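You operate a simulated robot arm through the tools that you are given. There is no shell and no other tool. Be economical: measure what you need, move in short steps, check, and stop when the job is done.

You are at the controls of a simulated robot arm. One attempt, no reset.

## Task
Fit the blue card's coil on the low plate's stem, plug in the red plug and test the lamp.
Fine: volts off while fitting, on till the lamp lights, off at the end.

It is judged by the outcome, as a careful person would: the job done as asked, and still so three seconds after it is handed in. It fails if anything else is knocked over, pushed out of place, dropped, spilled or broken.

## Robot
A 7-joint arm with a two-finger parallel gripper, fixed in place. Base frame: the origin is at the foot of the arm, x ahead of it, y to its left, z up; the work surface is at about z = 0.4. Readings come in cm, rad, newtons and seconds.
With the tool pointing down near the work surface it reaches from about 24 to 62 cm from the base axis. Its first joint turns from -1.152 to 1.152 rad. Payload 2.6 kg.
The TCP is the grasp point between the finger pads, 3 cm short of the fingertips. In the tool frame z runs along the fingers and y along their closing line. The gripper opens to 9.4 cm. The fingers are 2.8 cm wide and 1 cm thick; the gripper's body (5 by 9.6 cm) begins 5.5 cm behind the TCP.
Orientation is that of the tool frame in the base frame, as a unit quaternion [w, x, y, z]. With the fingers straight down and closing along the base's y, the tool's x points along the base's -x, its y along +y and its z along -z.

## Interface
- The arm moves only by the tool drive_tool. Its argument "deltas" is a list that holds one entry, the list of rows, each a list of 7 numbers: the shift along the tool's x, y, z in cm, then the turn, a rotation vector about the tool's x, y, z in rad, then the gripper command, from -1 (fully open) to 1 (shut), values between in proportion. In form: [[[dx, dy, dz, ax, ay, az, hand], ...]]. A call has 1 to 8 rows; each row shifts and turns the commanded pose from where the row before left it, along the tool's axes as they then stand. A row lasts 0.2 s, in which the tool goes at most 5 cm and 0.15 rad; a call with a longer step from one row to the next is refused whole, and so is a gripper value outside its range. Where a pose cannot be reached the arm comes as near as it can. A force on the tool above 40 N (or 10 N above the force at the start of the call, whichever is more), or a blocked arm, ends the call early, and 0.2 s more pass. The fingers move at their own pace (about 7.2 cm/s each) and stop on an object; they squeeze with about 22 N. The grip force told is the motor's: it shows also when the fingers shut on nothing. Time passes only in rows, and 0.2 s behind the last, so rows that do not move let the fingers close. It gives the time, the measured TCP pose, the force on the tool (base axes), the opening and the grip force at its end, in the units of the frame above (readings bear some noise), with the torque about the TCP (base axes, N m) and any sound that the robot's microphone picked up, and new pictures: "views" is both (left out), scene, wrist or none.
- Cameras (640 x 400 px; columns grow to the right, rows downward): "scene" is fixed at [2.51, 42.12, 56.7]; the picture's right is [-0.87, -0.49, 0.00], its down [-0.27, 0.48, -0.84] and it looks along [0.41, -0.73, -0.55] (base axes); focal length 265 px, centre (320, 200). "wrist" rides on the gripper at [7.6, 1.4, -10.2] in the tool frame; the picture's right is [-0.18, 0.98, 0.00], its down [-0.75, -0.14, -0.64] and it looks along [-0.63, -0.12, 0.77] (tool axes); focal length 243 px, centre (320, 200). There is no depth. A picture from a camera that has moved, and an enlarged one, comes with that camera's place and axes in the base frame and with its lens.
- enlarge(camera, box): a new picture of the part [left, top, right, bottom] of that camera's present view, enlarged. It takes no simulated time.
- job_done(): hands the job in; it is judged then, once.

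Go step by step. Nothing tells you positions but the pictures and the camera data: compare them with the known pose of the tool, close in by small moves and look again before you grip or let go. The budget is 120 turns and 200 pictures, counting those below and the enlarged ones. Unless the task says otherwise, let go and move clear before handing in.

The tools are called as name(argument=value, ...) on one line, values as JSON. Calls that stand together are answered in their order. drive_tool: Moves the arm, as the interface text tells. Its arguments: {"type":"object","properties":{"deltas":{"type":"array","items":{"type":"array","items":{"type":"array","items":{"type":"number"}}}},"views":{"type":"string","enum":["both","scene","wrist","none"]}},"required":["deltas"]} The other tools are called the same way: enlarge (camera, box) takes an enlarged picture of a part of a camera's view; job_done () hands the job in.

At the start:

```text
time_s: 0.0
eef_pos: [32.47, -8.89, 43.06]
ee_rot: [0.001, 0.0, 1.0, 0.001]
force: [0.2, -0.8, -0.1]
torque: [-0.02, 0.0, 0.01]
opening: 9.37
grasp_force: 0.1
```

scene: 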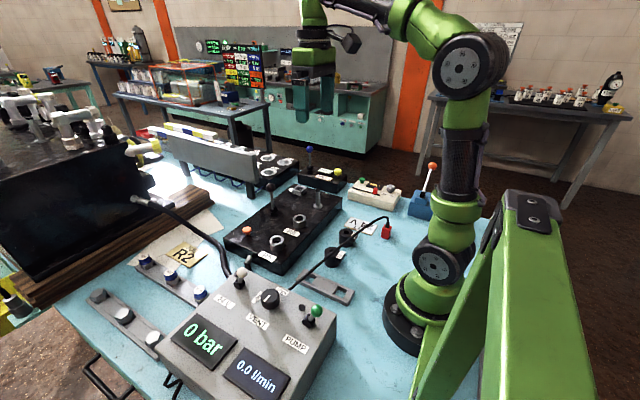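
wrist: 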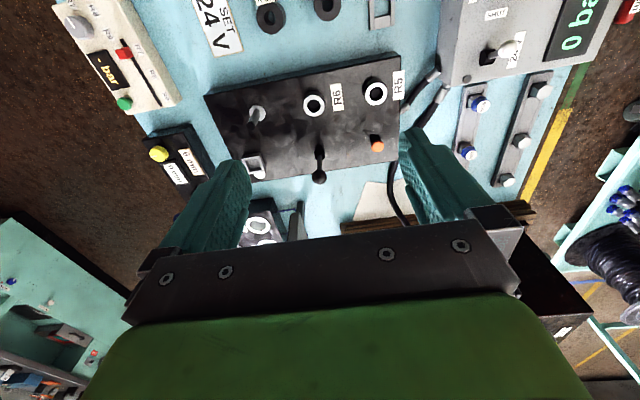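

I see a bench with a control box (bar, l/min), a black plate with stems, loose coils, a red plug and several switches. I'll enlarge to read the labels first.

enlarge(camera="scene", box=[220, 140, 440, 280])

enlarge(camera="scene", box=[80, 230, 360, 400])

enlarge(camera="wrist", box=[50, 0, 420, 230])

enlarge(camera="wrist", box=[370, 0, 640, 200])

```text
2.86 times, centred on (330, 210) of scene
camera zoom: at [2.51, 42.12, 56.7], right [-0.87, -0.49, 0.0], down [-0.27, 0.48, -0.84], along [0.41, -0.73, -0.55], focal length 756 px, centre (291, 171)
```

zoom: 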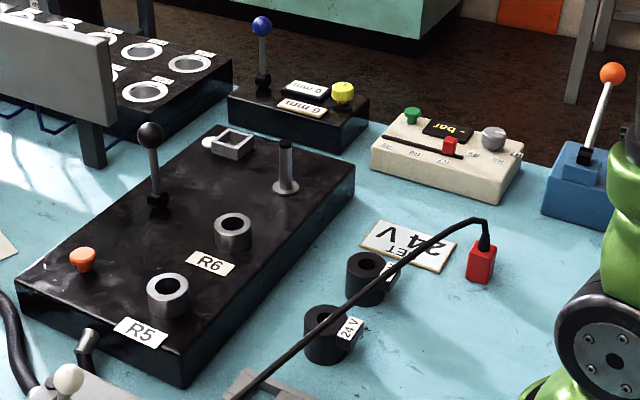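

```text
2.29 times, centred on (220, 315) of scene
camera zoom: at [2.51, 42.12, 56.7], right [-0.87, -0.49, 0.0], down [-0.27, 0.48, -0.84], along [0.41, -0.73, -0.55], focal length 605 px, centre (549, -63)
```

zoom: 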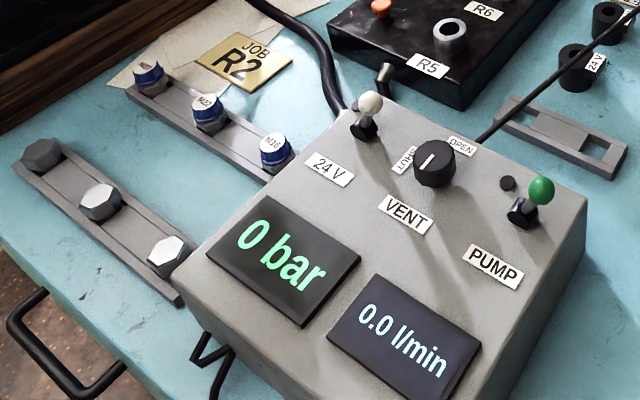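

```text
1.73 times, centred on (235, 115) of wrist
camera zoom: at [24.86, -7.58, 53.12], right [0.18, 0.98, 0.0], down [0.75, -0.14, 0.64], along [0.63, -0.12, -0.77], focal length 420 px, centre (467, 347)
```

zoom: 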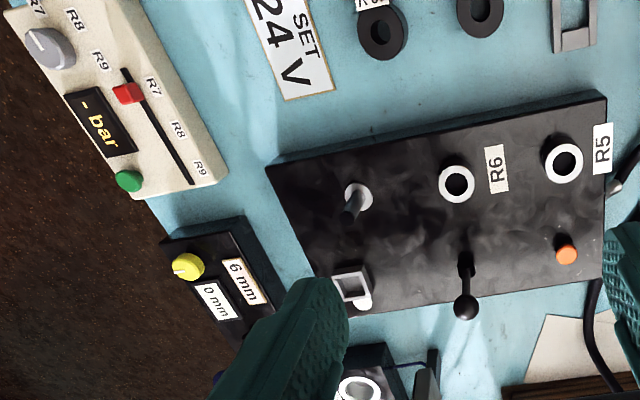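

```text
2.00 times, centred on (505, 100) of wrist
camera zoom: at [24.86, -7.58, 53.12], right [0.18, 0.98, 0.0], down [0.75, -0.14, 0.64], along [0.63, -0.12, -0.77], focal length 485 px, centre (-50, 400)
```

zoom: 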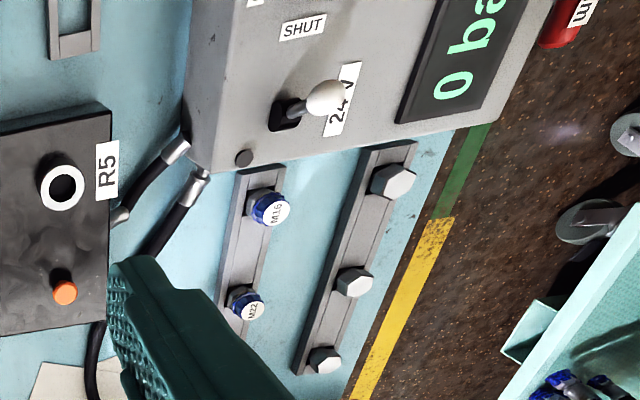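

The table is at z≈0.4 cm; the black plate carries a stem with a square socket by it, and two black coils lie at about (26,-7) and (26,-16). I zoom closer on the card and coil labels, and the 24 V switch.

enlarge(camera="scene", box=[320, 205, 400, 265])

enlarge(camera="wrist", box=[180, 0, 350, 60])

enlarge(camera="scene", box=[280, 170, 340, 220])

enlarge(camera="scene", box=[210, 260, 340, 350])

```text
6.67 times, centred on (360, 235) of scene
camera zoom: at [2.51, 42.12, 56.7], right [-0.87, -0.49, 0.0], down [-0.27, 0.48, -0.84], along [0.41, -0.73, -0.55], focal length 1764 px, centre (53, -33)
```

zoom: 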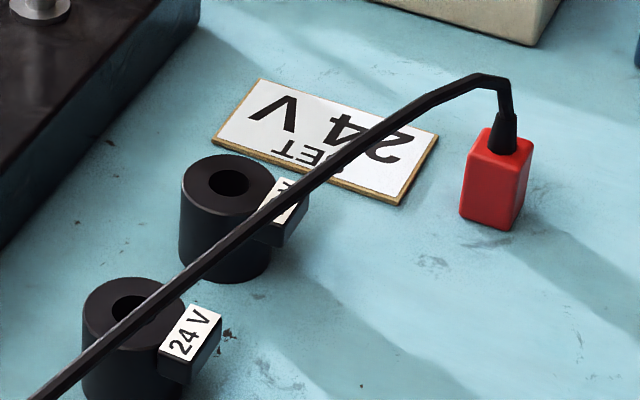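

```text
3.76 times, centred on (265, 30) of wrist
camera zoom: at [24.86, -7.58, 53.12], right [0.18, 0.98, 0.0], down [0.75, -0.14, 0.64], along [0.63, -0.12, -0.77], focal length 913 px, centre (527, 840)
```

zoom: 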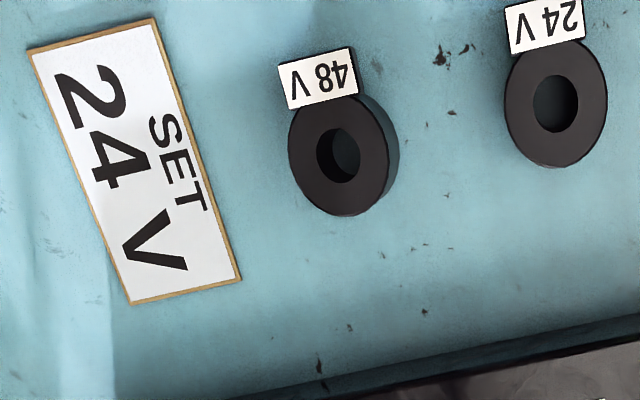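

```text
8.00 times, centred on (310, 195) of scene
camera zoom: at [2.51, 42.12, 56.7], right [-0.87, -0.49, 0.0], down [-0.27, 0.48, -0.84], along [0.41, -0.73, -0.55], focal length 2117 px, centre (400, 240)
```

zoom: 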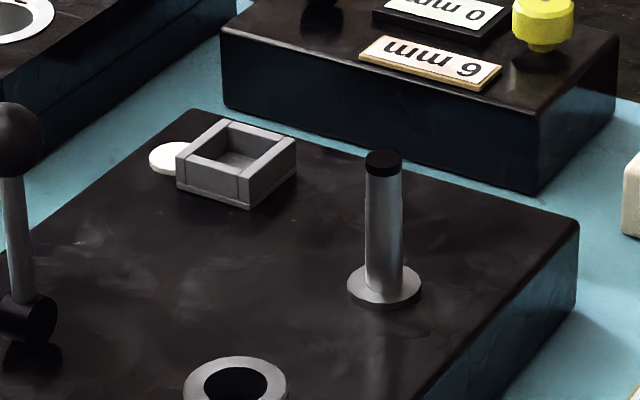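

```text
4.44 times, centred on (275, 305) of scene
camera zoom: at [2.51, 42.12, 56.7], right [-0.87, -0.49, 0.0], down [-0.27, 0.48, -0.84], along [0.41, -0.73, -0.55], focal length 1176 px, centre (520, -267)
```

zoom: 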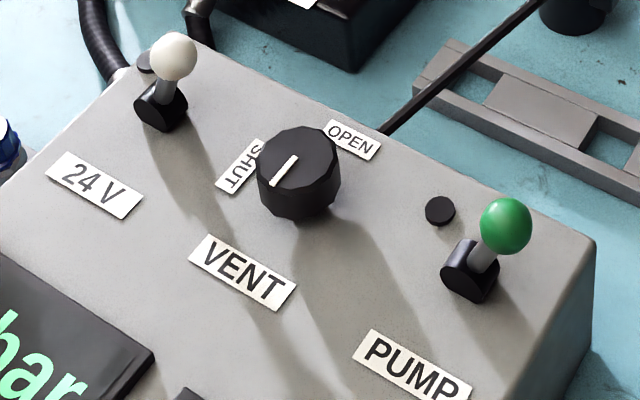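

The coils read 48 V and 24 V; the white-faced card says SET 24 V. Before trusting it as "the blue card", I check the rest of the bench for any other card.

enlarge(camera="scene", box=[100, 110, 340, 260])

enlarge(camera="scene", box=[330, 150, 450, 230])

drive_tool(deltas=[[[4, 0, -2, 0, 0, 0, -1], [4, 0, -2, 0, 0, 0, -1], [0, 0, 0, 0, -0.15, 0, -1], [0, 0, 0, 0, -0.15, 0, -1]]])

```text
2.67 times, centred on (220, 185) of scene
camera zoom: at [2.51, 42.12, 56.7], right [-0.87, -0.49, 0.0], down [-0.27, 0.48, -0.84], along [0.41, -0.73, -0.55], focal length 706 px, centre (587, 240)
```

zoom: 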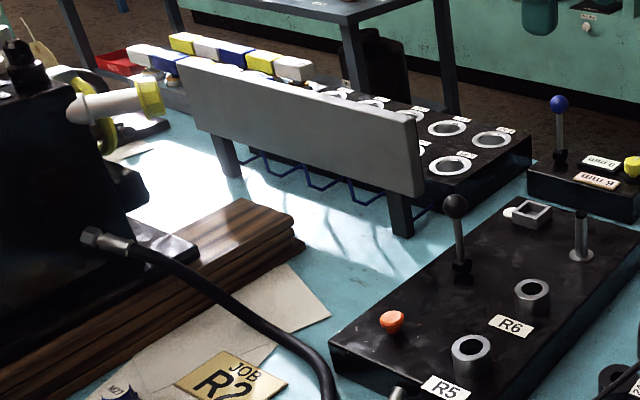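

```text
5.00 times, centred on (390, 190) of scene
camera zoom: at [2.51, 42.12, 56.7], right [-0.87, -0.49, 0.0], down [-0.27, 0.48, -0.84], along [0.41, -0.73, -0.55], focal length 1323 px, centre (-30, 250)
```

zoom: 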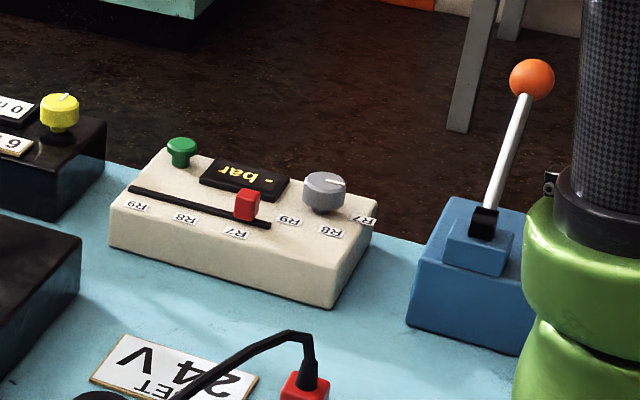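

```text
time_s: 1.0
eef_pos: [24.35, -8.81, 46.79]
ee_rot: [0.151, 0.0, 0.989, 0.0]
force: [0.9, 0.1, 0.3]
torque: [0.01, 0.01, 0.0]
opening: 9.39
grasp_force: 0.0
camera wrist: at [14.06, -7.47, 54.17], right [0.18, 0.98, 0.06], down [0.53, -0.14, 0.84], along [0.83, -0.12, -0.54], focal length 243 px, centre (320, 200)
```

scene: 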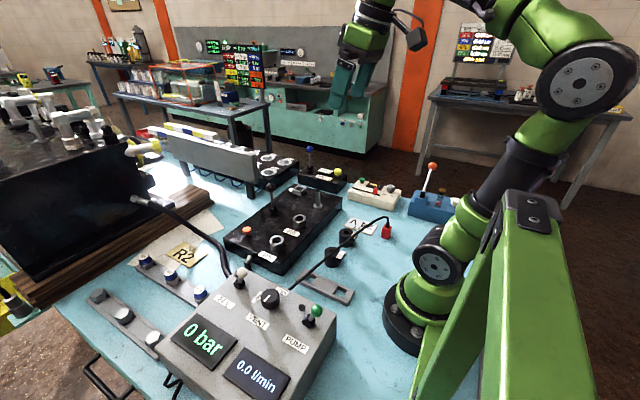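
wrist: 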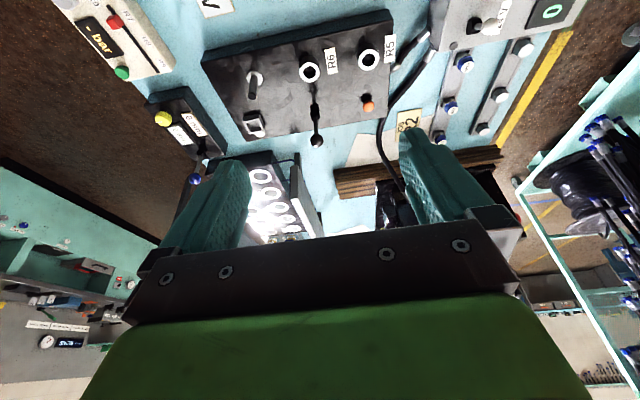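

No blue card yet. There is a coloured board in the background and sheets on the wall; I'll read those.

enlarge(camera="scene", box=[190, 30, 310, 105])

enlarge(camera="scene", box=[430, 0, 550, 75])

enlarge(camera="scene", box=[0, 60, 240, 210])

enlarge(camera="wrist", box=[0, 150, 240, 400])

```text
5.33 times, centred on (250, 68) of scene
camera zoom: at [2.51, 42.12, 56.7], right [-0.87, -0.49, 0.0], down [-0.27, 0.48, -0.84], along [0.41, -0.73, -0.55], focal length 1411 px, centre (693, 907)
```

zoom: 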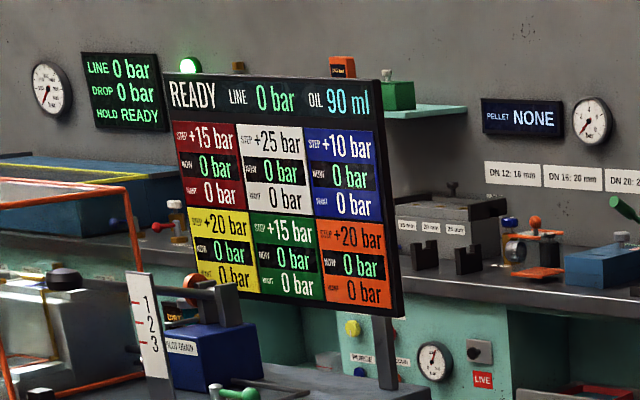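

```text
5.33 times, centred on (490, 38) of scene
camera zoom: at [2.51, 42.12, 56.7], right [-0.87, -0.49, 0.0], down [-0.27, 0.48, -0.84], along [0.41, -0.73, -0.55], focal length 1411 px, centre (-587, 1067)
```

zoom: 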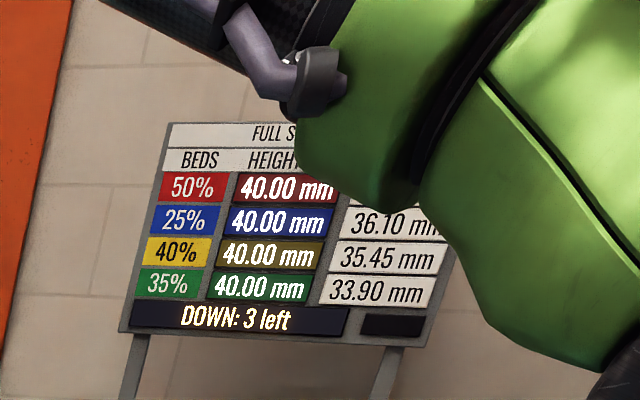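

```text
2.67 times, centred on (120, 135) of scene
camera zoom: at [2.51, 42.12, 56.7], right [-0.87, -0.49, 0.0], down [-0.27, 0.48, -0.84], along [0.41, -0.73, -0.55], focal length 706 px, centre (853, 373)
```

zoom: 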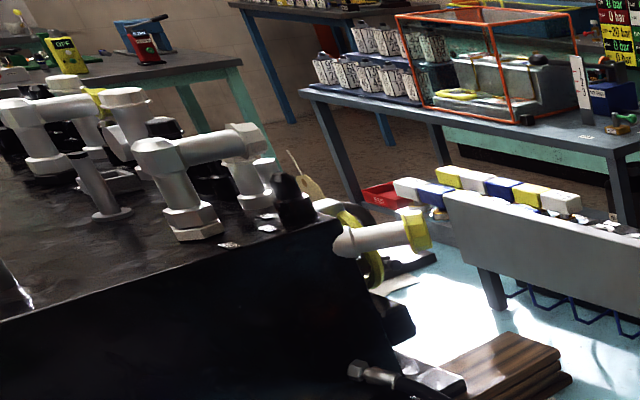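

```text
1.60 times, centred on (120, 275) of wrist
camera zoom: at [14.06, -7.47, 54.17], right [0.18, 0.98, 0.06], down [0.53, -0.14, 0.84], along [0.83, -0.12, -0.54], focal length 388 px, centre (640, 80)
```

zoom: 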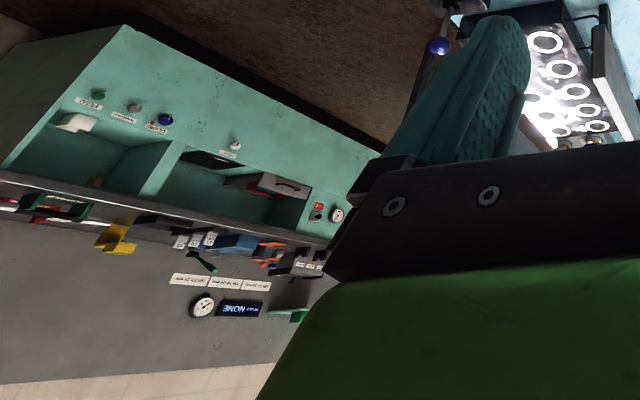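

Background boards are unrelated decor. I'll tilt the wrist camera straight down over the bench to look for other cards.

drive_tool(deltas=[[[0, 0, 0, 0, 0.15, 0, -1], [0, 0, 0, 0, 0.15, 0, -1], [0, 0, 0, 0, 0.15, 0, -1], [0, 0, 0, 0, 0.15, 0, -1], [-3, 0, 0, 0, 0.15, 0, -1], [-3, 0, 0, 0, 0.15, 0, -1]]], views="wrist")

drive_tool(deltas=[[[0, 4, 0, 0, 0, 0, -1], [0, 4, 0, 0, 0, 0, -1], [0, 4, 0, 0, 0, 0, -1], [0, 4, 0, 0, 0, 0, -1], [0, 4, 0, 0, 0.1, 0, -1], [0, 4, 0, 0, 0, 0, -1]]], views="both")

```text
time_s: 2.4
eef_pos: [26.83, -8.39, 41.03]
ee_rot: [-0.165, -0.007, 0.986, 0.034]
force: [0.0, 0.3, -0.6]
torque: [0.01, 0.0, 0.02]
opening: 9.4
grasp_force: 0.0
out of reach, approached as far as the arm can: row 4, 5, 6
camera wrist: at [23.11, -7.91, 53.07], right [0.17, 0.99, 0.01], down [0.92, -0.16, 0.35], along [0.35, -0.05, -0.94], focal length 243 px, centre (320, 200)
```

wrist: 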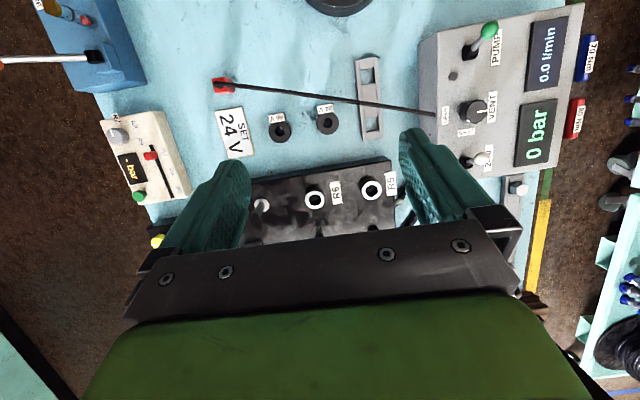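

```text
time_s: 3.8
eef_pos: [26.85, 12.24, 41.88]
ee_rot: [-0.176, -0.006, 0.984, 0.033]
force: [0.2, 0.2, 0.6]
torque: [-0.01, -0.02, -0.01]
opening: 9.41
grasp_force: 0.1
out of reach, approached as far as the arm can: row 2, 5
camera wrist: at [23.18, 12.88, 54.03], right [0.17, 0.99, 0.0], down [0.93, -0.16, 0.33], along [0.33, -0.05, -0.94], focal length 243 px, centre (320, 200)
```

scene: 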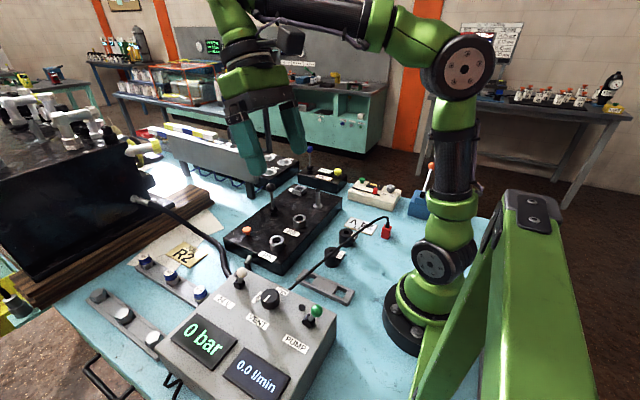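
wrist: 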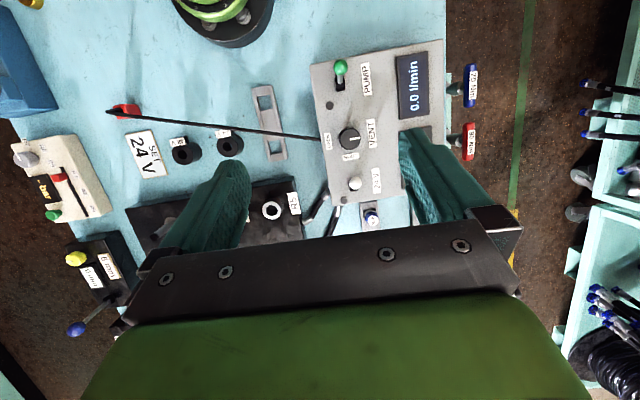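

Two coils, one SET card visible; I check the corners and the card's real tint.

enlarge(camera="wrist", box=[0, 0, 280, 60])

enlarge(camera="wrist", box=[90, 90, 310, 220])

enlarge(camera="wrist", box=[290, 40, 490, 240])

```text
2.29 times, centred on (140, 30) of wrist
camera zoom: at [23.18, 12.88, 54.03], right [0.17, 0.99, 0.0], down [0.93, -0.16, 0.33], along [0.33, -0.05, -0.94], focal length 555 px, centre (731, 589)
```

zoom: 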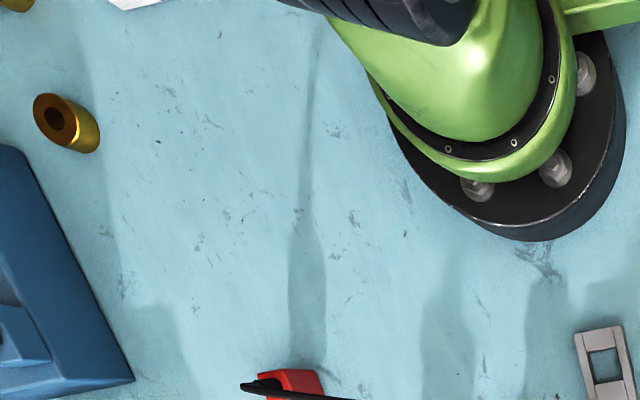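

```text
2.91 times, centred on (200, 155) of wrist
camera zoom: at [23.18, 12.88, 54.03], right [0.17, 0.99, 0.0], down [0.93, -0.16, 0.33], along [0.33, -0.05, -0.94], focal length 706 px, centre (669, 331)
```

zoom: 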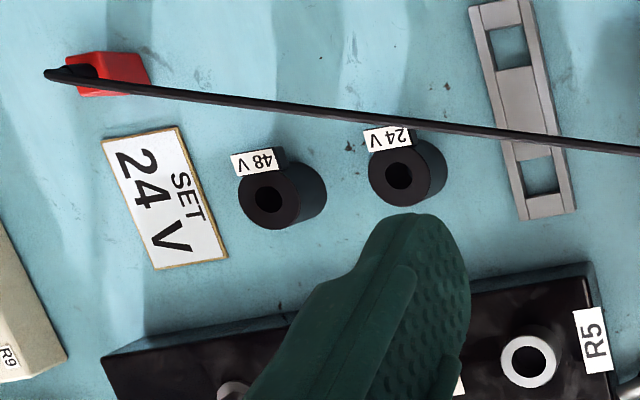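

```text
2.00 times, centred on (390, 140) of wrist
camera zoom: at [23.18, 12.88, 54.03], right [0.17, 0.99, 0.0], down [0.93, -0.16, 0.33], along [0.33, -0.05, -0.94], focal length 485 px, centre (180, 320)
```

zoom: 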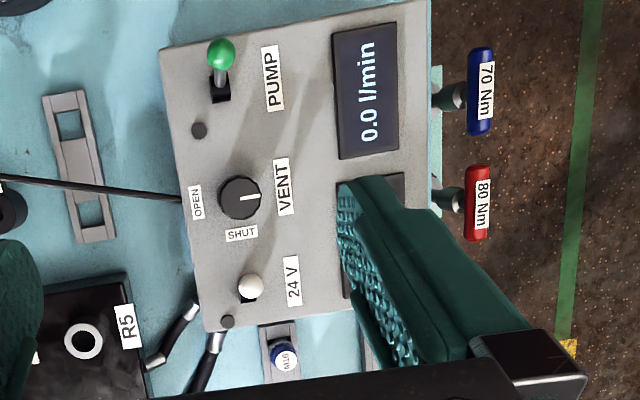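

There is something more behind the base on the right (a brass ring and the edge of a white item). I'll yaw the wrist so the camera looks that way.

drive_tool(deltas=[[[0, -4, 0, 0, -0.15, 0, -1], [0, -4, 0, 0, -0.15, 0, -1], [0, -4, 0, 0, -0.05, 0, -1], [0, -4, 0, 0, 0, 0.15, -1], [0, 0, 0, 0, 0, 0.15, -1], [0, 0, 0, 0, 0, 0.15, -1], [0, 0, 0, 0, 0, 0.15, -1], [0, 0, 0, 0, 0, 0.15, -1]]], views="none")

drive_tool(deltas=[[[0, 0, 0, 0, 0, 0.15, -1], [0, 0, 0, 0, 0, 0.15, -1], [0, 0, 0, 0, 0, 0.15, -1], [0, 0, 0, 0, 0, 0.15, -1], [0, 0, 0, 0, 0, 0.15, -1], [0, 0, 0, 0, 0, 0.15, -1], [0, 0, 0, 0, 0, 0.15, -1]]], views="wrist")

```text
time_s: 5.6
eef_pos: [27.04, -4.02, 40.95]
ee_rot: [-0.014, 0.365, 0.93, 0.03]
force: [0.0, 0.3, 0.2]
torque: [0.01, -0.02, 0.02]
opening: 9.41
grasp_force: 0.1
```

```text
time_s: 7.2
eef_pos: [27.07, -3.77, 41.03]
ee_rot: [-0.028, 0.782, 0.622, 0.02]
force: [0.3, 0.4, -0.1]
torque: [0.02, -0.02, 0.0]
opening: 9.42
grasp_force: 0.0
camera wrist: at [30.18, 2.52, 51.55], right [0.92, -0.4, -0.03], down [-0.31, -0.74, 0.59], along [-0.26, -0.53, -0.8], focal length 243 px, centre (320, 200)
```

wrist: 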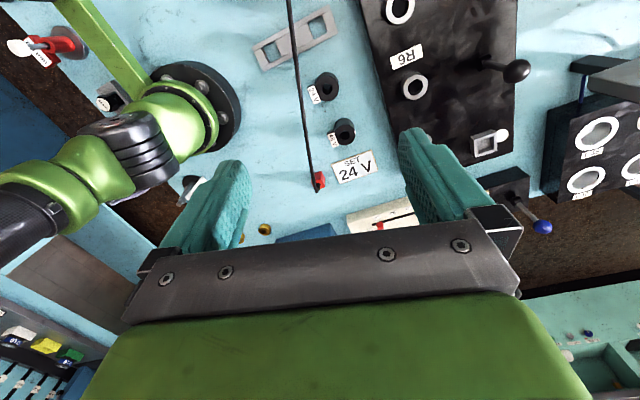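

Items show behind the base; I zoom in on them.

enlarge(camera="wrist", box=[0, 0, 160, 120])

enlarge(camera="wrist", box=[160, 160, 300, 250])

drive_tool(deltas=[[[0, 0, 0, 0, -0.15, 0, -1], [0, 0, 0, 0, -0.15, 0, -1], [0, 0, 0, 0, -0.15, 0, -1], [-4, 0, 0, 0, 0, 0, -1], [-4, 0, 0, 0, 0, 0, -1]]], views="wrist")

```text
3.33 times, centred on (80, 60) of wrist
camera zoom: at [30.18, 2.52, 51.55], right [0.92, -0.4, -0.03], down [-0.31, -0.74, 0.59], along [-0.26, -0.53, -0.8], focal length 809 px, centre (1120, 667)
```

zoom: 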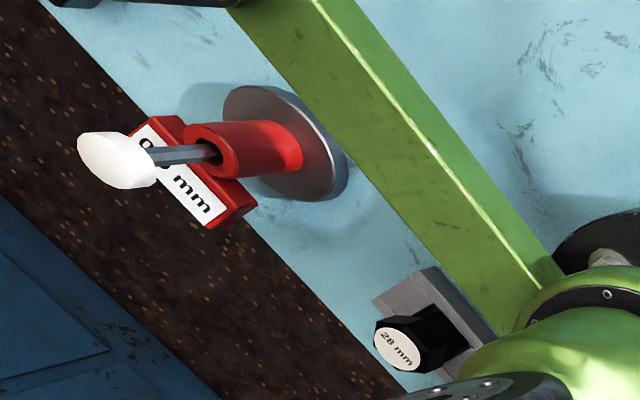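

```text
4.44 times, centred on (230, 205) of wrist
camera zoom: at [30.18, 2.52, 51.55], right [0.92, -0.4, -0.03], down [-0.31, -0.74, 0.59], along [-0.26, -0.53, -0.8], focal length 1078 px, centre (720, 178)
```

zoom: 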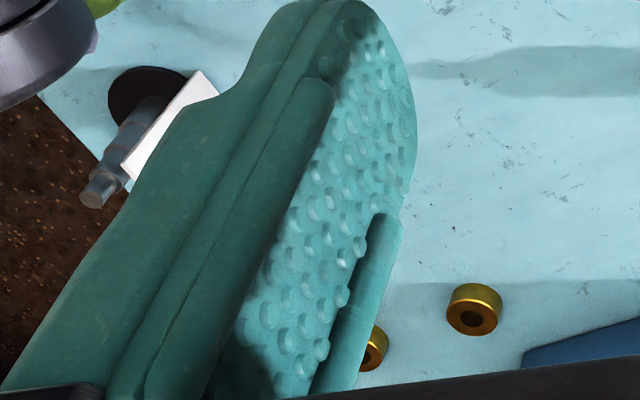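

```text
time_s: 8.4
eef_pos: [25.74, -11.08, 44.15]
ee_rot: [0.112, 0.766, 0.613, -0.157]
force: [0.1, -0.4, -0.1]
torque: [-0.02, 0.0, -0.04]
opening: 9.42
grasp_force: 0.0
camera wrist: at [29.56, -0.82, 50.58], right [0.92, -0.39, 0.05], down [-0.22, -0.42, 0.88], along [-0.32, -0.82, -0.47], focal length 243 px, centre (320, 200)
```

wrist: 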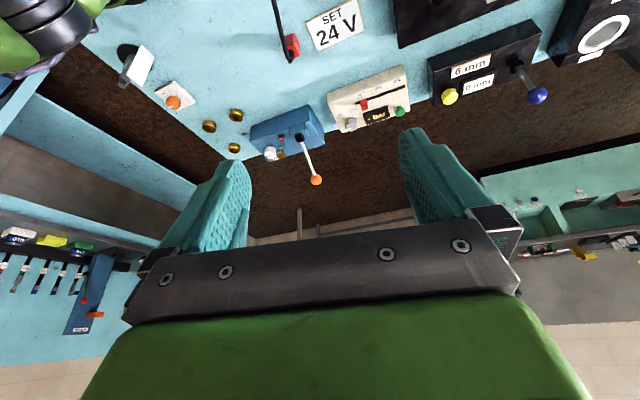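

No other set card exists on the bench, so the SET 24 V card names the 24 V coil, and the manifold plate's stem is the only coil seat. I return the wrist to pointing straight down.

drive_tool(deltas=[[[0, 0, 0, 0, 0.15, 0, -1], [0, 0, 0, 0, 0.15, 0, -1], [0, 0, 0, 0, 0.15, 0, -1], [0, 0, 0, 0, 0, -0.15, -1], [0, 0, 0, 0, 0, -0.15, -1], [0, 0, 0, 0, 0, -0.15, -1], [0, 0, 0, 0, 0, -0.15, -1], [0, 0, 0, 0, 0, -0.15, -1]]], views="none")

drive_tool(deltas=[[[0, 0, 0, 0, 0, -0.15, -1], [0, 0, 0, 0, 0, -0.15, -1], [0, 0, 0, 0, 0, -0.15, -1], [0, 0, 0, 0, 0, -0.15, -1], [0, 0, 0, 0, 0, -0.15, -1], [0, 0, 0, 0, 0, -0.15, -1], [0, 0, 0, 0, 0, -0.15, -1]]], views="none")

```text
time_s: 10.2
eef_pos: [25.36, -11.01, 43.93]
ee_rot: [-0.019, 0.498, 0.866, 0.029]
force: [-0.5, 0.6, 0.7]
torque: [0.0, 0.01, -0.01]
opening: 9.39
grasp_force: 0.0
```

```text
time_s: 11.8
eef_pos: [25.43, -11.03, 43.96]
ee_rot: [-0.002, -0.003, 0.999, 0.033]
force: [-0.6, 0.0, 0.6]
torque: [0.02, -0.02, 0.02]
opening: 9.42
grasp_force: 0.1
```

Tilt is slightly off (0.066 rad); I correct it and descend above the 24 V coil.

drive_tool(deltas=[[[0, 1, 4.5, 0.066, 0, 0, -1], [0, 1, 4.5, 0, 0, 0, -1], [0, 1, 4.5, 0, 0, 0, -1], [0, 1, 4.5, 0, 0, 0, -1], [-0.5, 0, 4.5, 0, 0, 0, -1], [-0.5, 0, 4.5, 0, 0, 0, -1]]], views="both")

```text
time_s: 13.2
eef_pos: [26.46, -6.57, 17.12]
ee_rot: [-0.001, 0.0, 1.0, 0.001]
force: [-0.2, 0.3, 0.0]
torque: [-0.01, 0.0, 0.01]
opening: 9.36
grasp_force: 0.1
camera wrist: at [18.85, -5.32, 27.23], right [0.18, 0.98, 0.0], down [0.76, -0.14, 0.64], along [0.63, -0.12, -0.77], focal length 243 px, centre (320, 200)
```

scene: 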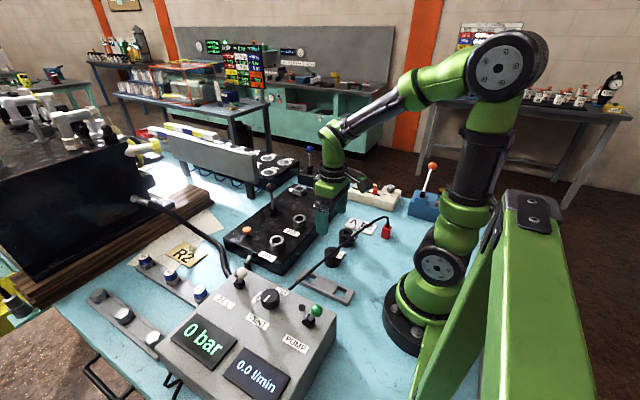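
wrist: 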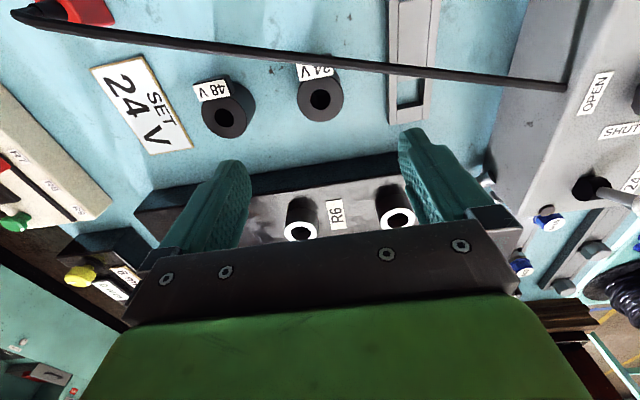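

The coils are clear in view; I zoom for exact measurement.

enlarge(camera="wrist", box=[270, 40, 370, 140])

enlarge(camera="scene", box=[310, 220, 390, 280])

```text
4.00 times, centred on (320, 90) of wrist
camera zoom: at [18.85, -5.32, 27.23], right [0.18, 0.98, 0.0], down [0.76, -0.14, 0.64], along [0.63, -0.12, -0.77], focal length 970 px, centre (320, 640)
```

zoom: 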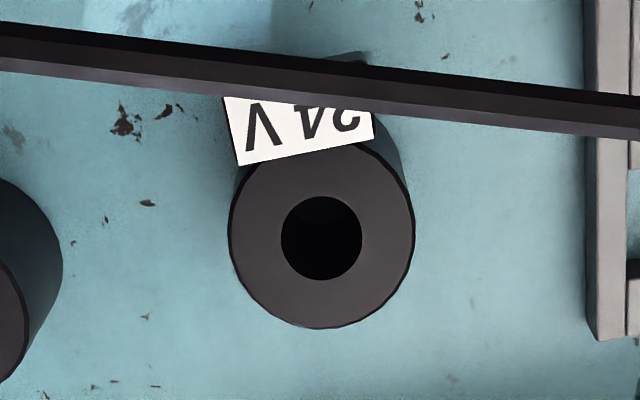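

```text
6.67 times, centred on (350, 250) of scene
camera zoom: at [2.51, 42.12, 56.7], right [-0.87, -0.49, 0.0], down [-0.27, 0.48, -0.84], along [0.41, -0.73, -0.55], focal length 1764 px, centre (120, -133)
```

zoom: 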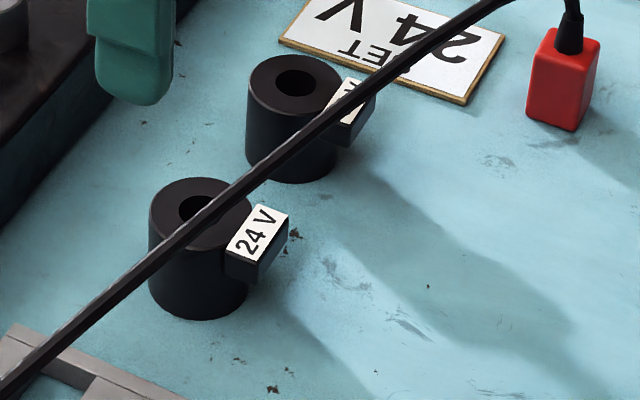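

24 V coil: top centre at (26.0, -6.7, 3.8), about 4.25 cm across, tab toward -x; the cable hangs clear at x≈22, z≈9.7. I descend straight over it with the fingers either side in y.

drive_tool(deltas=[[[0.46, -0.13, 2, 0, 0, 0, -1], [0, 0, 4, 0, 0, 0, -1], [0, 0, 3, 0, 0, 0, -1], [0, 0, 2, 0, 0, 0, -1]]], views="both")

```text
time_s: 14.2
eef_pos: [26.16, -6.78, 6.0]
ee_rot: [-0.001, -0.001, 1.0, 0.001]
force: [0.2, 1.2, 0.6]
torque: [-0.01, 0.02, -0.01]
opening: 9.36
grasp_force: 0.0
camera wrist: at [18.5, -5.49, 16.07], right [0.18, 0.98, 0.0], down [0.76, -0.14, 0.64], along [0.63, -0.12, -0.77], focal length 243 px, centre (320, 200)
```

scene: 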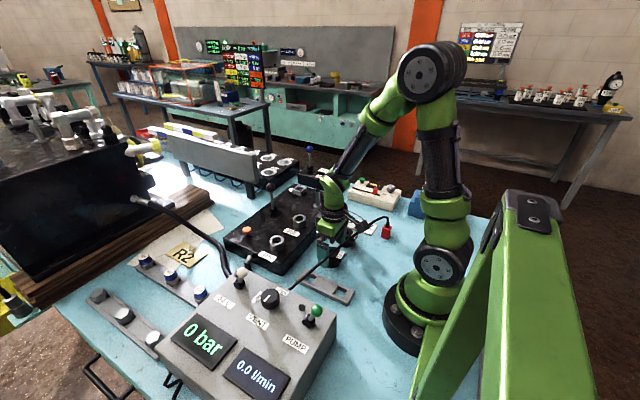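
wrist: 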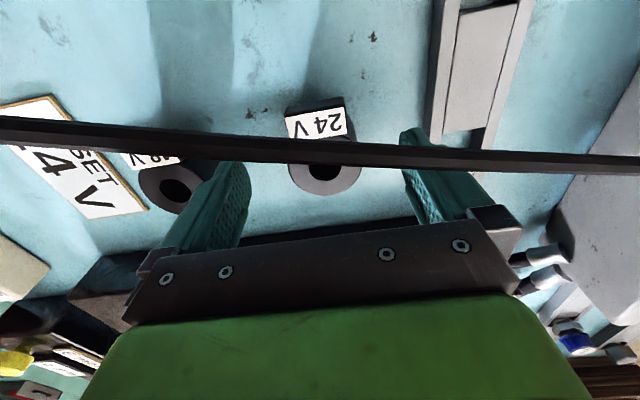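

Aligned within a few mm, cable clear behind the hand. I descend the last 2 cm and close.

drive_tool(deltas=[[[0, 0.05, 1, 0, 0, 0, -1], [0, 0, 0.9, 0, 0, 0, -1], [0, 0, 0, 0, 0, 0, 1], [0, 0, 0, 0, 0, 0, 1], [0, 0, 0, 0, 0, 0, 1], [0, 0, 0, 0, 0, 0, 1]]], views="both")

```text
time_s: 15.6
eef_pos: [25.99, -6.77, 4.29]
ee_rot: [-0.002, -0.002, 1.0, 0.0]
force: [0.9, 0.1, -0.4]
torque: [-0.02, -0.02, 0.03]
opening: 4.8
grasp_force: 22.4
camera wrist: at [18.31, -5.45, 14.29], right [0.18, 0.98, 0.0], down [0.76, -0.14, 0.64], along [0.63, -0.12, -0.77], focal length 243 px, centre (320, 200)
```

scene: 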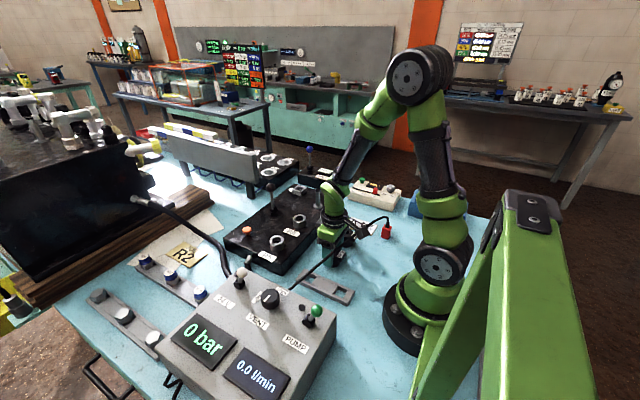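
wrist: 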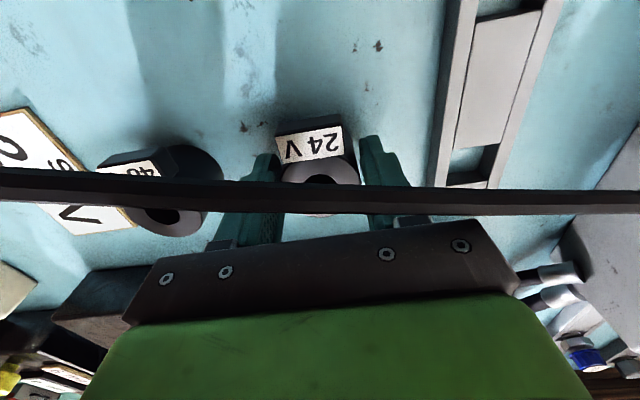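

The coil is held. Its tab reaches close under the cable, so I lift a little, shift +x clear of the cable, then go straight up.

drive_tool(deltas=[[[0, 0, -1, 0, 0, 0, 1], [-1.5, 0, -0.3, 0, 0, 0, 1], [-1.3, 0, -0.3, 0, 0, 0, 1], [0, 0, -3, 0, 0, 0, 1], [0, 0, -4, 0, 0, 0, 1], [0, 0, -4, 0, 0, 0, 1], [0, 0, -2, 0, 0, 0, 1]]], views="both")

```text
time_s: 17.2
eef_pos: [28.26, -6.7, 18.8]
ee_rot: [-0.001, 0.0, 1.0, 0.001]
force: [-0.4, 0.1, 0.1]
torque: [0.01, 0.0, 0.01]
opening: 0.0
grasp_force: 22.4
camera wrist: at [20.68, -5.33, 28.89], right [0.18, 0.98, 0.0], down [0.76, -0.14, 0.64], along [0.63, -0.11, -0.77], focal length 243 px, centre (320, 200)
```

scene: 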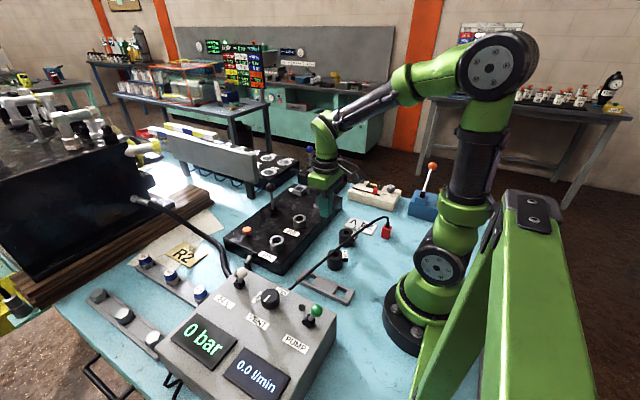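
wrist: 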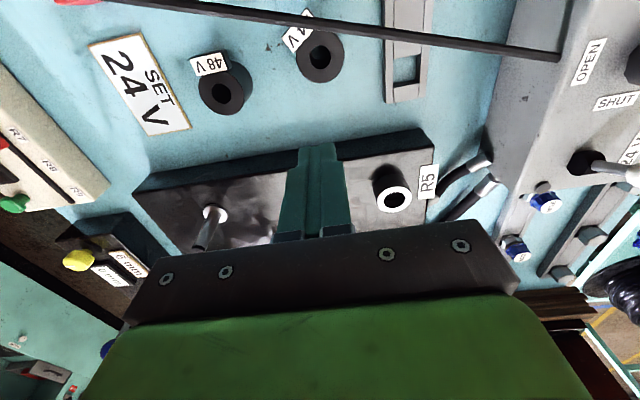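

The coil slipped and stays on the table, upright, slightly turned. I look closely at the coil and the closed fingers before a deeper second grip.

enlarge(camera="wrist", box=[270, 0, 370, 100])

enlarge(camera="scene", box=[290, 170, 390, 270])

enlarge(camera="wrist", box=[250, 130, 390, 250])

```text
4.00 times, centred on (320, 50) of wrist
camera zoom: at [20.68, -5.33, 28.89], right [0.18, 0.98, 0.0], down [0.76, -0.14, 0.64], along [0.63, -0.11, -0.77], focal length 970 px, centre (320, 800)
```

zoom: 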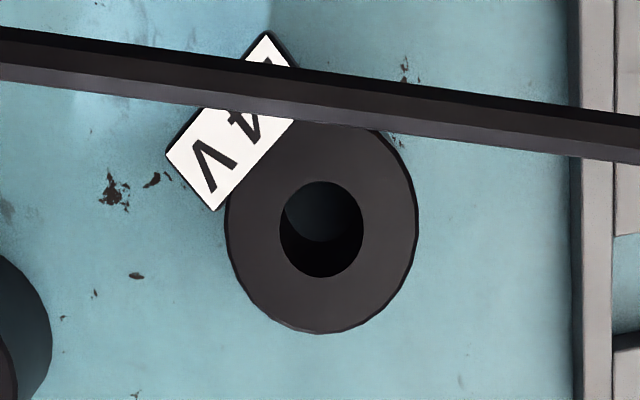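

```text
4.00 times, centred on (340, 220) of scene
camera zoom: at [2.51, 42.12, 56.7], right [-0.87, -0.49, 0.0], down [-0.27, 0.48, -0.84], along [0.41, -0.73, -0.55], focal length 1058 px, centre (240, 120)
```

zoom: 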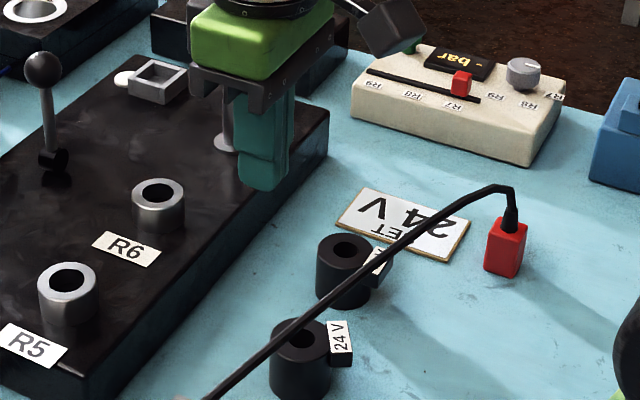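

```text
3.33 times, centred on (320, 190) of wrist
camera zoom: at [20.68, -5.33, 28.89], right [0.18, 0.98, 0.0], down [0.76, -0.14, 0.64], along [0.63, -0.11, -0.77], focal length 809 px, centre (320, 233)
```

zoom: 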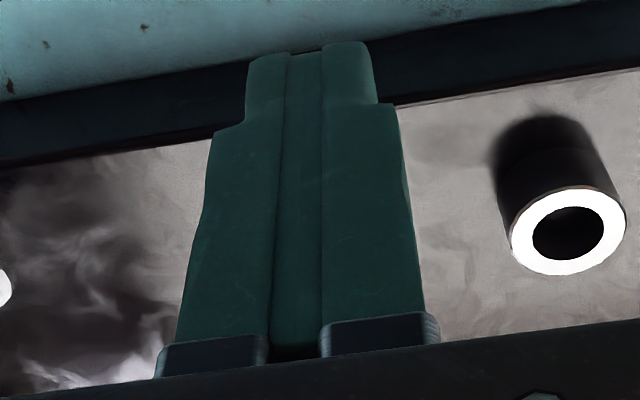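

The coil moved to about (24.8, -6.0) and turned ~40°, so its tab points toward -x/-y near the cable. I'll yaw and tilt the hand so it leans away from the cable, then re-grip there.

drive_tool(deltas=[[[-0.84, 1.5, 1, 0, 0, 0, -1], [0, 1.55, 1, 0, 0, 0, -1], [0, 0, 0, 0, 0, -0.15, -1], [0, 0, 0, 0, 0, -0.15, -1], [0, 0, 0, 0, 0, -0.2, -1]]], views="none")

drive_tool(deltas=[[[0, 0, 0, 0, 0, -0.15, -1], [0, 0, 0, 0, 0, -0.05, -1], [0, 0, 0, 0, 0.15, 0, -1], [0, 0, 0, 0, 0.15, 0, -1], [0, 0, 0, 0, 0.15, 0, -1], [0, 0, 0, 0, 0.05, 0, -1]]], views="both")

```text
refused: row 5 steps farther than a row can; nothing moved
```

```text
time_s: 18.6
eef_pos: [28.76, -6.81, 18.84]
ee_rot: [-0.248, -0.098, 0.963, -0.024]
force: [0.4, 0.3, 0.1]
torque: [0.03, -0.02, 0.04]
opening: 9.4
grasp_force: 0.2
camera wrist: at [26.64, -5.74, 31.25], right [-0.04, 1.0, -0.09], down [0.98, 0.06, 0.2], along [0.2, -0.08, -0.98], focal length 243 px, centre (320, 200)
```

scene: 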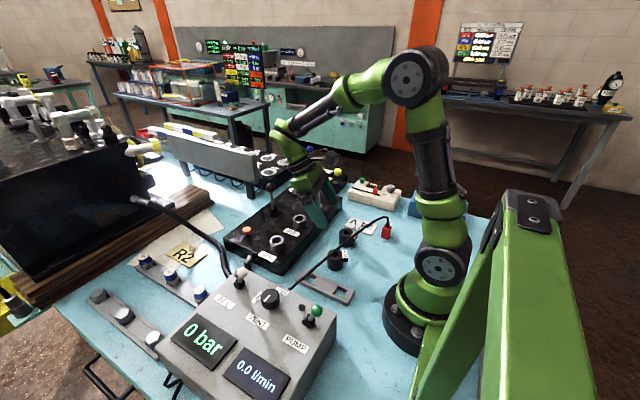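
wrist: 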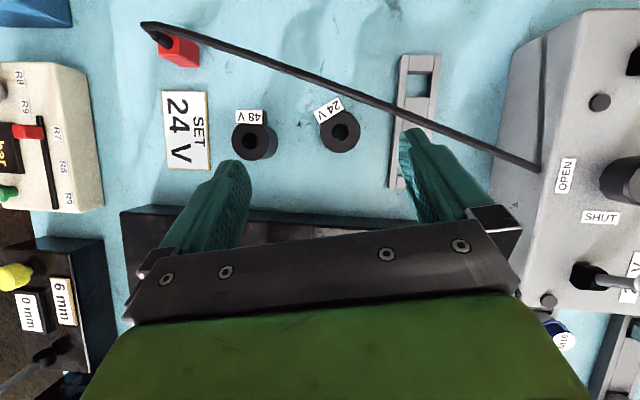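

The tilt works, and this near-vertical view is good for measuring. I zoom on the coil.

enlarge(camera="wrist", box=[290, 70, 400, 170])

```text
4.00 times, centred on (345, 120) of wrist
camera zoom: at [26.64, -5.74, 31.25], right [-0.04, 1.0, -0.09], down [0.98, 0.06, 0.2], along [0.2, -0.08, -0.98], focal length 970 px, centre (220, 520)
```

zoom: 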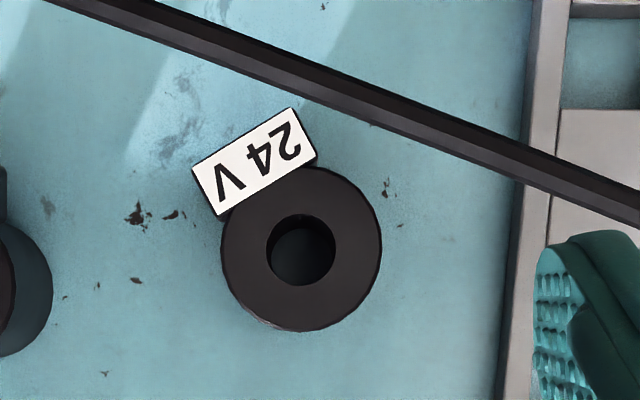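

Coil centre is (24.65, -6.1) with the tab at about 31°; the present yaw of 0.2 already clears tab and cable. I move onto the approach line.

drive_tool(deltas=[[[-2.28, 0.72, 2.7, 0, 0, 0, -1], [-2.28, 0.72, 2.7, 0, 0, 0, -1], [0, 0, 3, 0, 0, 0, -1]]], views="both")

```text
time_s: 19.4
eef_pos: [28.33, -5.16, 9.08]
ee_rot: [-0.247, -0.099, 0.964, -0.024]
force: [0.0, 0.3, -0.2]
torque: [-0.02, -0.01, 0.0]
opening: 9.42
grasp_force: 0.1
camera wrist: at [26.32, -4.24, 21.68], right [-0.04, 1.0, -0.09], down [0.98, 0.06, 0.2], along [0.2, -0.08, -0.98], focal length 243 px, centre (320, 200)
```

scene: 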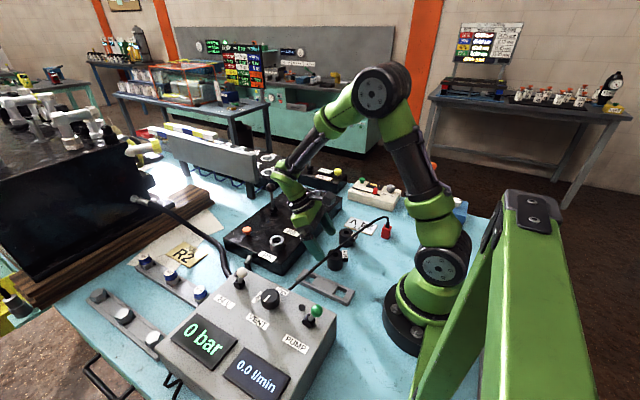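
wrist: 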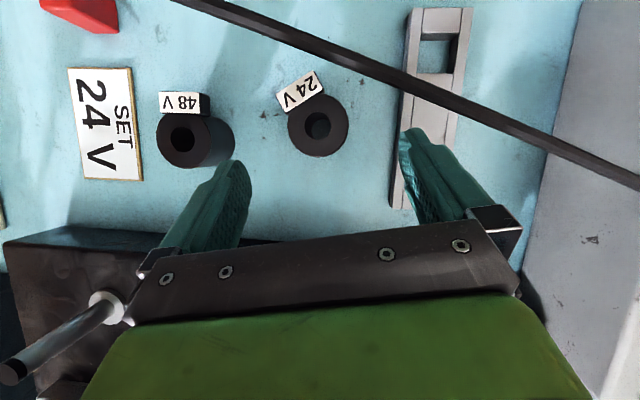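

Lined up; I slide in along the tool axis and look before closing.

drive_tool(deltas=[[[0, -0.25, 2.8, 0, 0, 0, -1], [0, 0, 1.8, 0, 0, 0, -1], [0, 0, 1.1, 0, 0, 0, -1]]], views="wrist")

enlarge(camera="scene", box=[270, 170, 390, 270])

```text
time_s: 20.2
eef_pos: [25.61, -5.93, 4.0]
ee_rot: [-0.247, -0.098, 0.964, -0.023]
force: [-0.3, -0.5, 0.2]
torque: [0.01, 0.03, 0.0]
opening: 9.4
grasp_force: 0.0
camera wrist: at [23.68, -5.06, 16.46], right [-0.04, 1.0, -0.09], down [0.98, 0.06, 0.2], along [0.2, -0.08, -0.98], focal length 243 px, centre (320, 200)
```

wrist: 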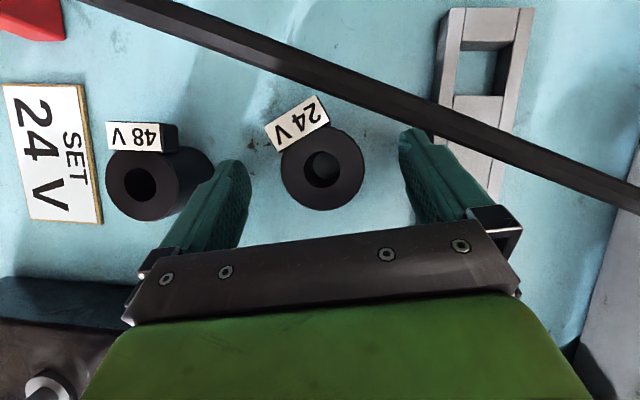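

```text
4.00 times, centred on (330, 220) of scene
camera zoom: at [2.51, 42.12, 56.7], right [-0.87, -0.49, 0.0], down [-0.27, 0.48, -0.84], along [0.41, -0.73, -0.55], focal length 1058 px, centre (280, 120)
```

zoom: 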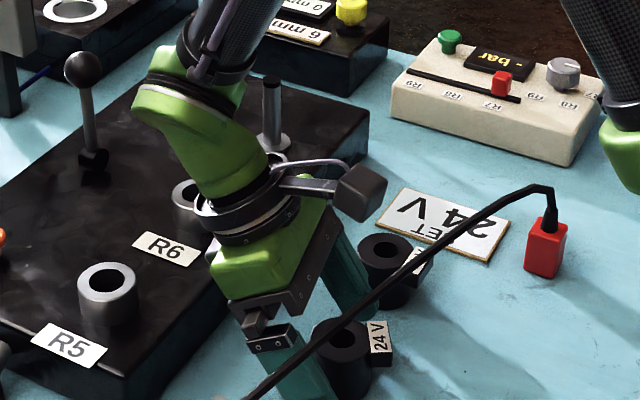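

Fingers straddle the coil with the cable clear. I close the grip.

drive_tool(deltas=[[[0, 0, 0, 0, 0, 0, 1], [0, 0, 0, 0, 0, 0, 1], [0, 0, 0, 0, 0, 0, 1], [0, 0, 0, 0, 0, 0, 1]]], views="wrist")

enlarge(camera="wrist", box=[220, 80, 420, 240])

enlarge(camera="scene", box=[300, 200, 380, 280])

```text
time_s: 21.2
eef_pos: [25.74, -6.07, 4.09]
ee_rot: [-0.247, -0.097, 0.964, -0.023]
force: [-1.6, 0.3, 10.3]
torque: [-0.16, 0.21, -0.06]
opening: 4.5
grasp_force: 22.0
camera wrist: at [23.68, -5.05, 16.5], right [-0.04, 1.0, -0.09], down [0.98, 0.06, 0.2], along [0.2, -0.08, -0.98], focal length 243 px, centre (320, 200)
```

wrist: 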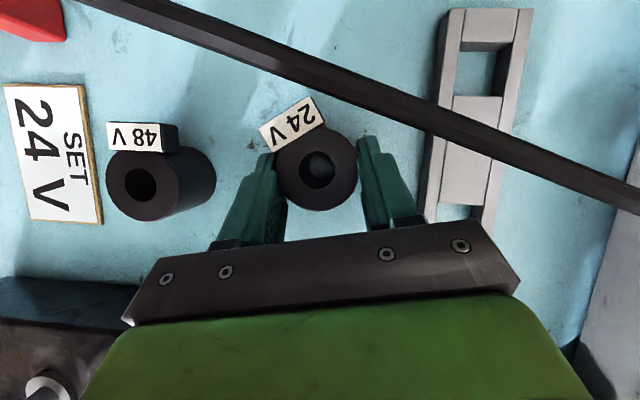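

```text
2.50 times, centred on (320, 160) of wrist
camera zoom: at [23.68, -5.05, 16.5], right [-0.04, 1.0, -0.09], down [0.98, 0.06, 0.2], along [0.2, -0.08, -0.98], focal length 606 px, centre (320, 300)
```

zoom: 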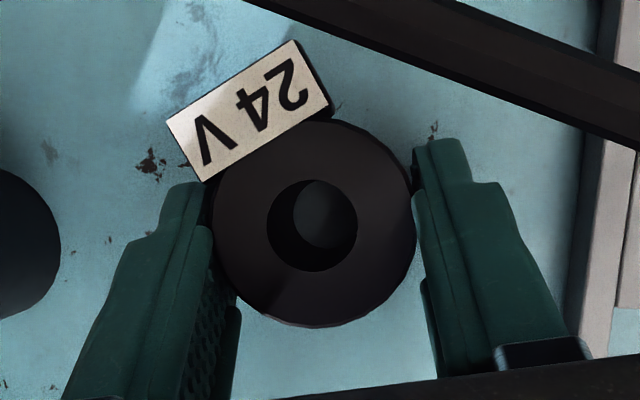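

```text
5.00 times, centred on (340, 240) of scene
camera zoom: at [2.51, 42.12, 56.7], right [-0.87, -0.49, 0.0], down [-0.27, 0.48, -0.84], along [0.41, -0.73, -0.55], focal length 1323 px, centre (220, 0)
```

zoom: 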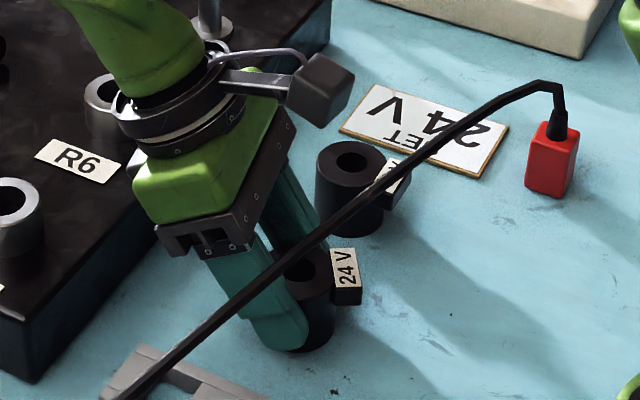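

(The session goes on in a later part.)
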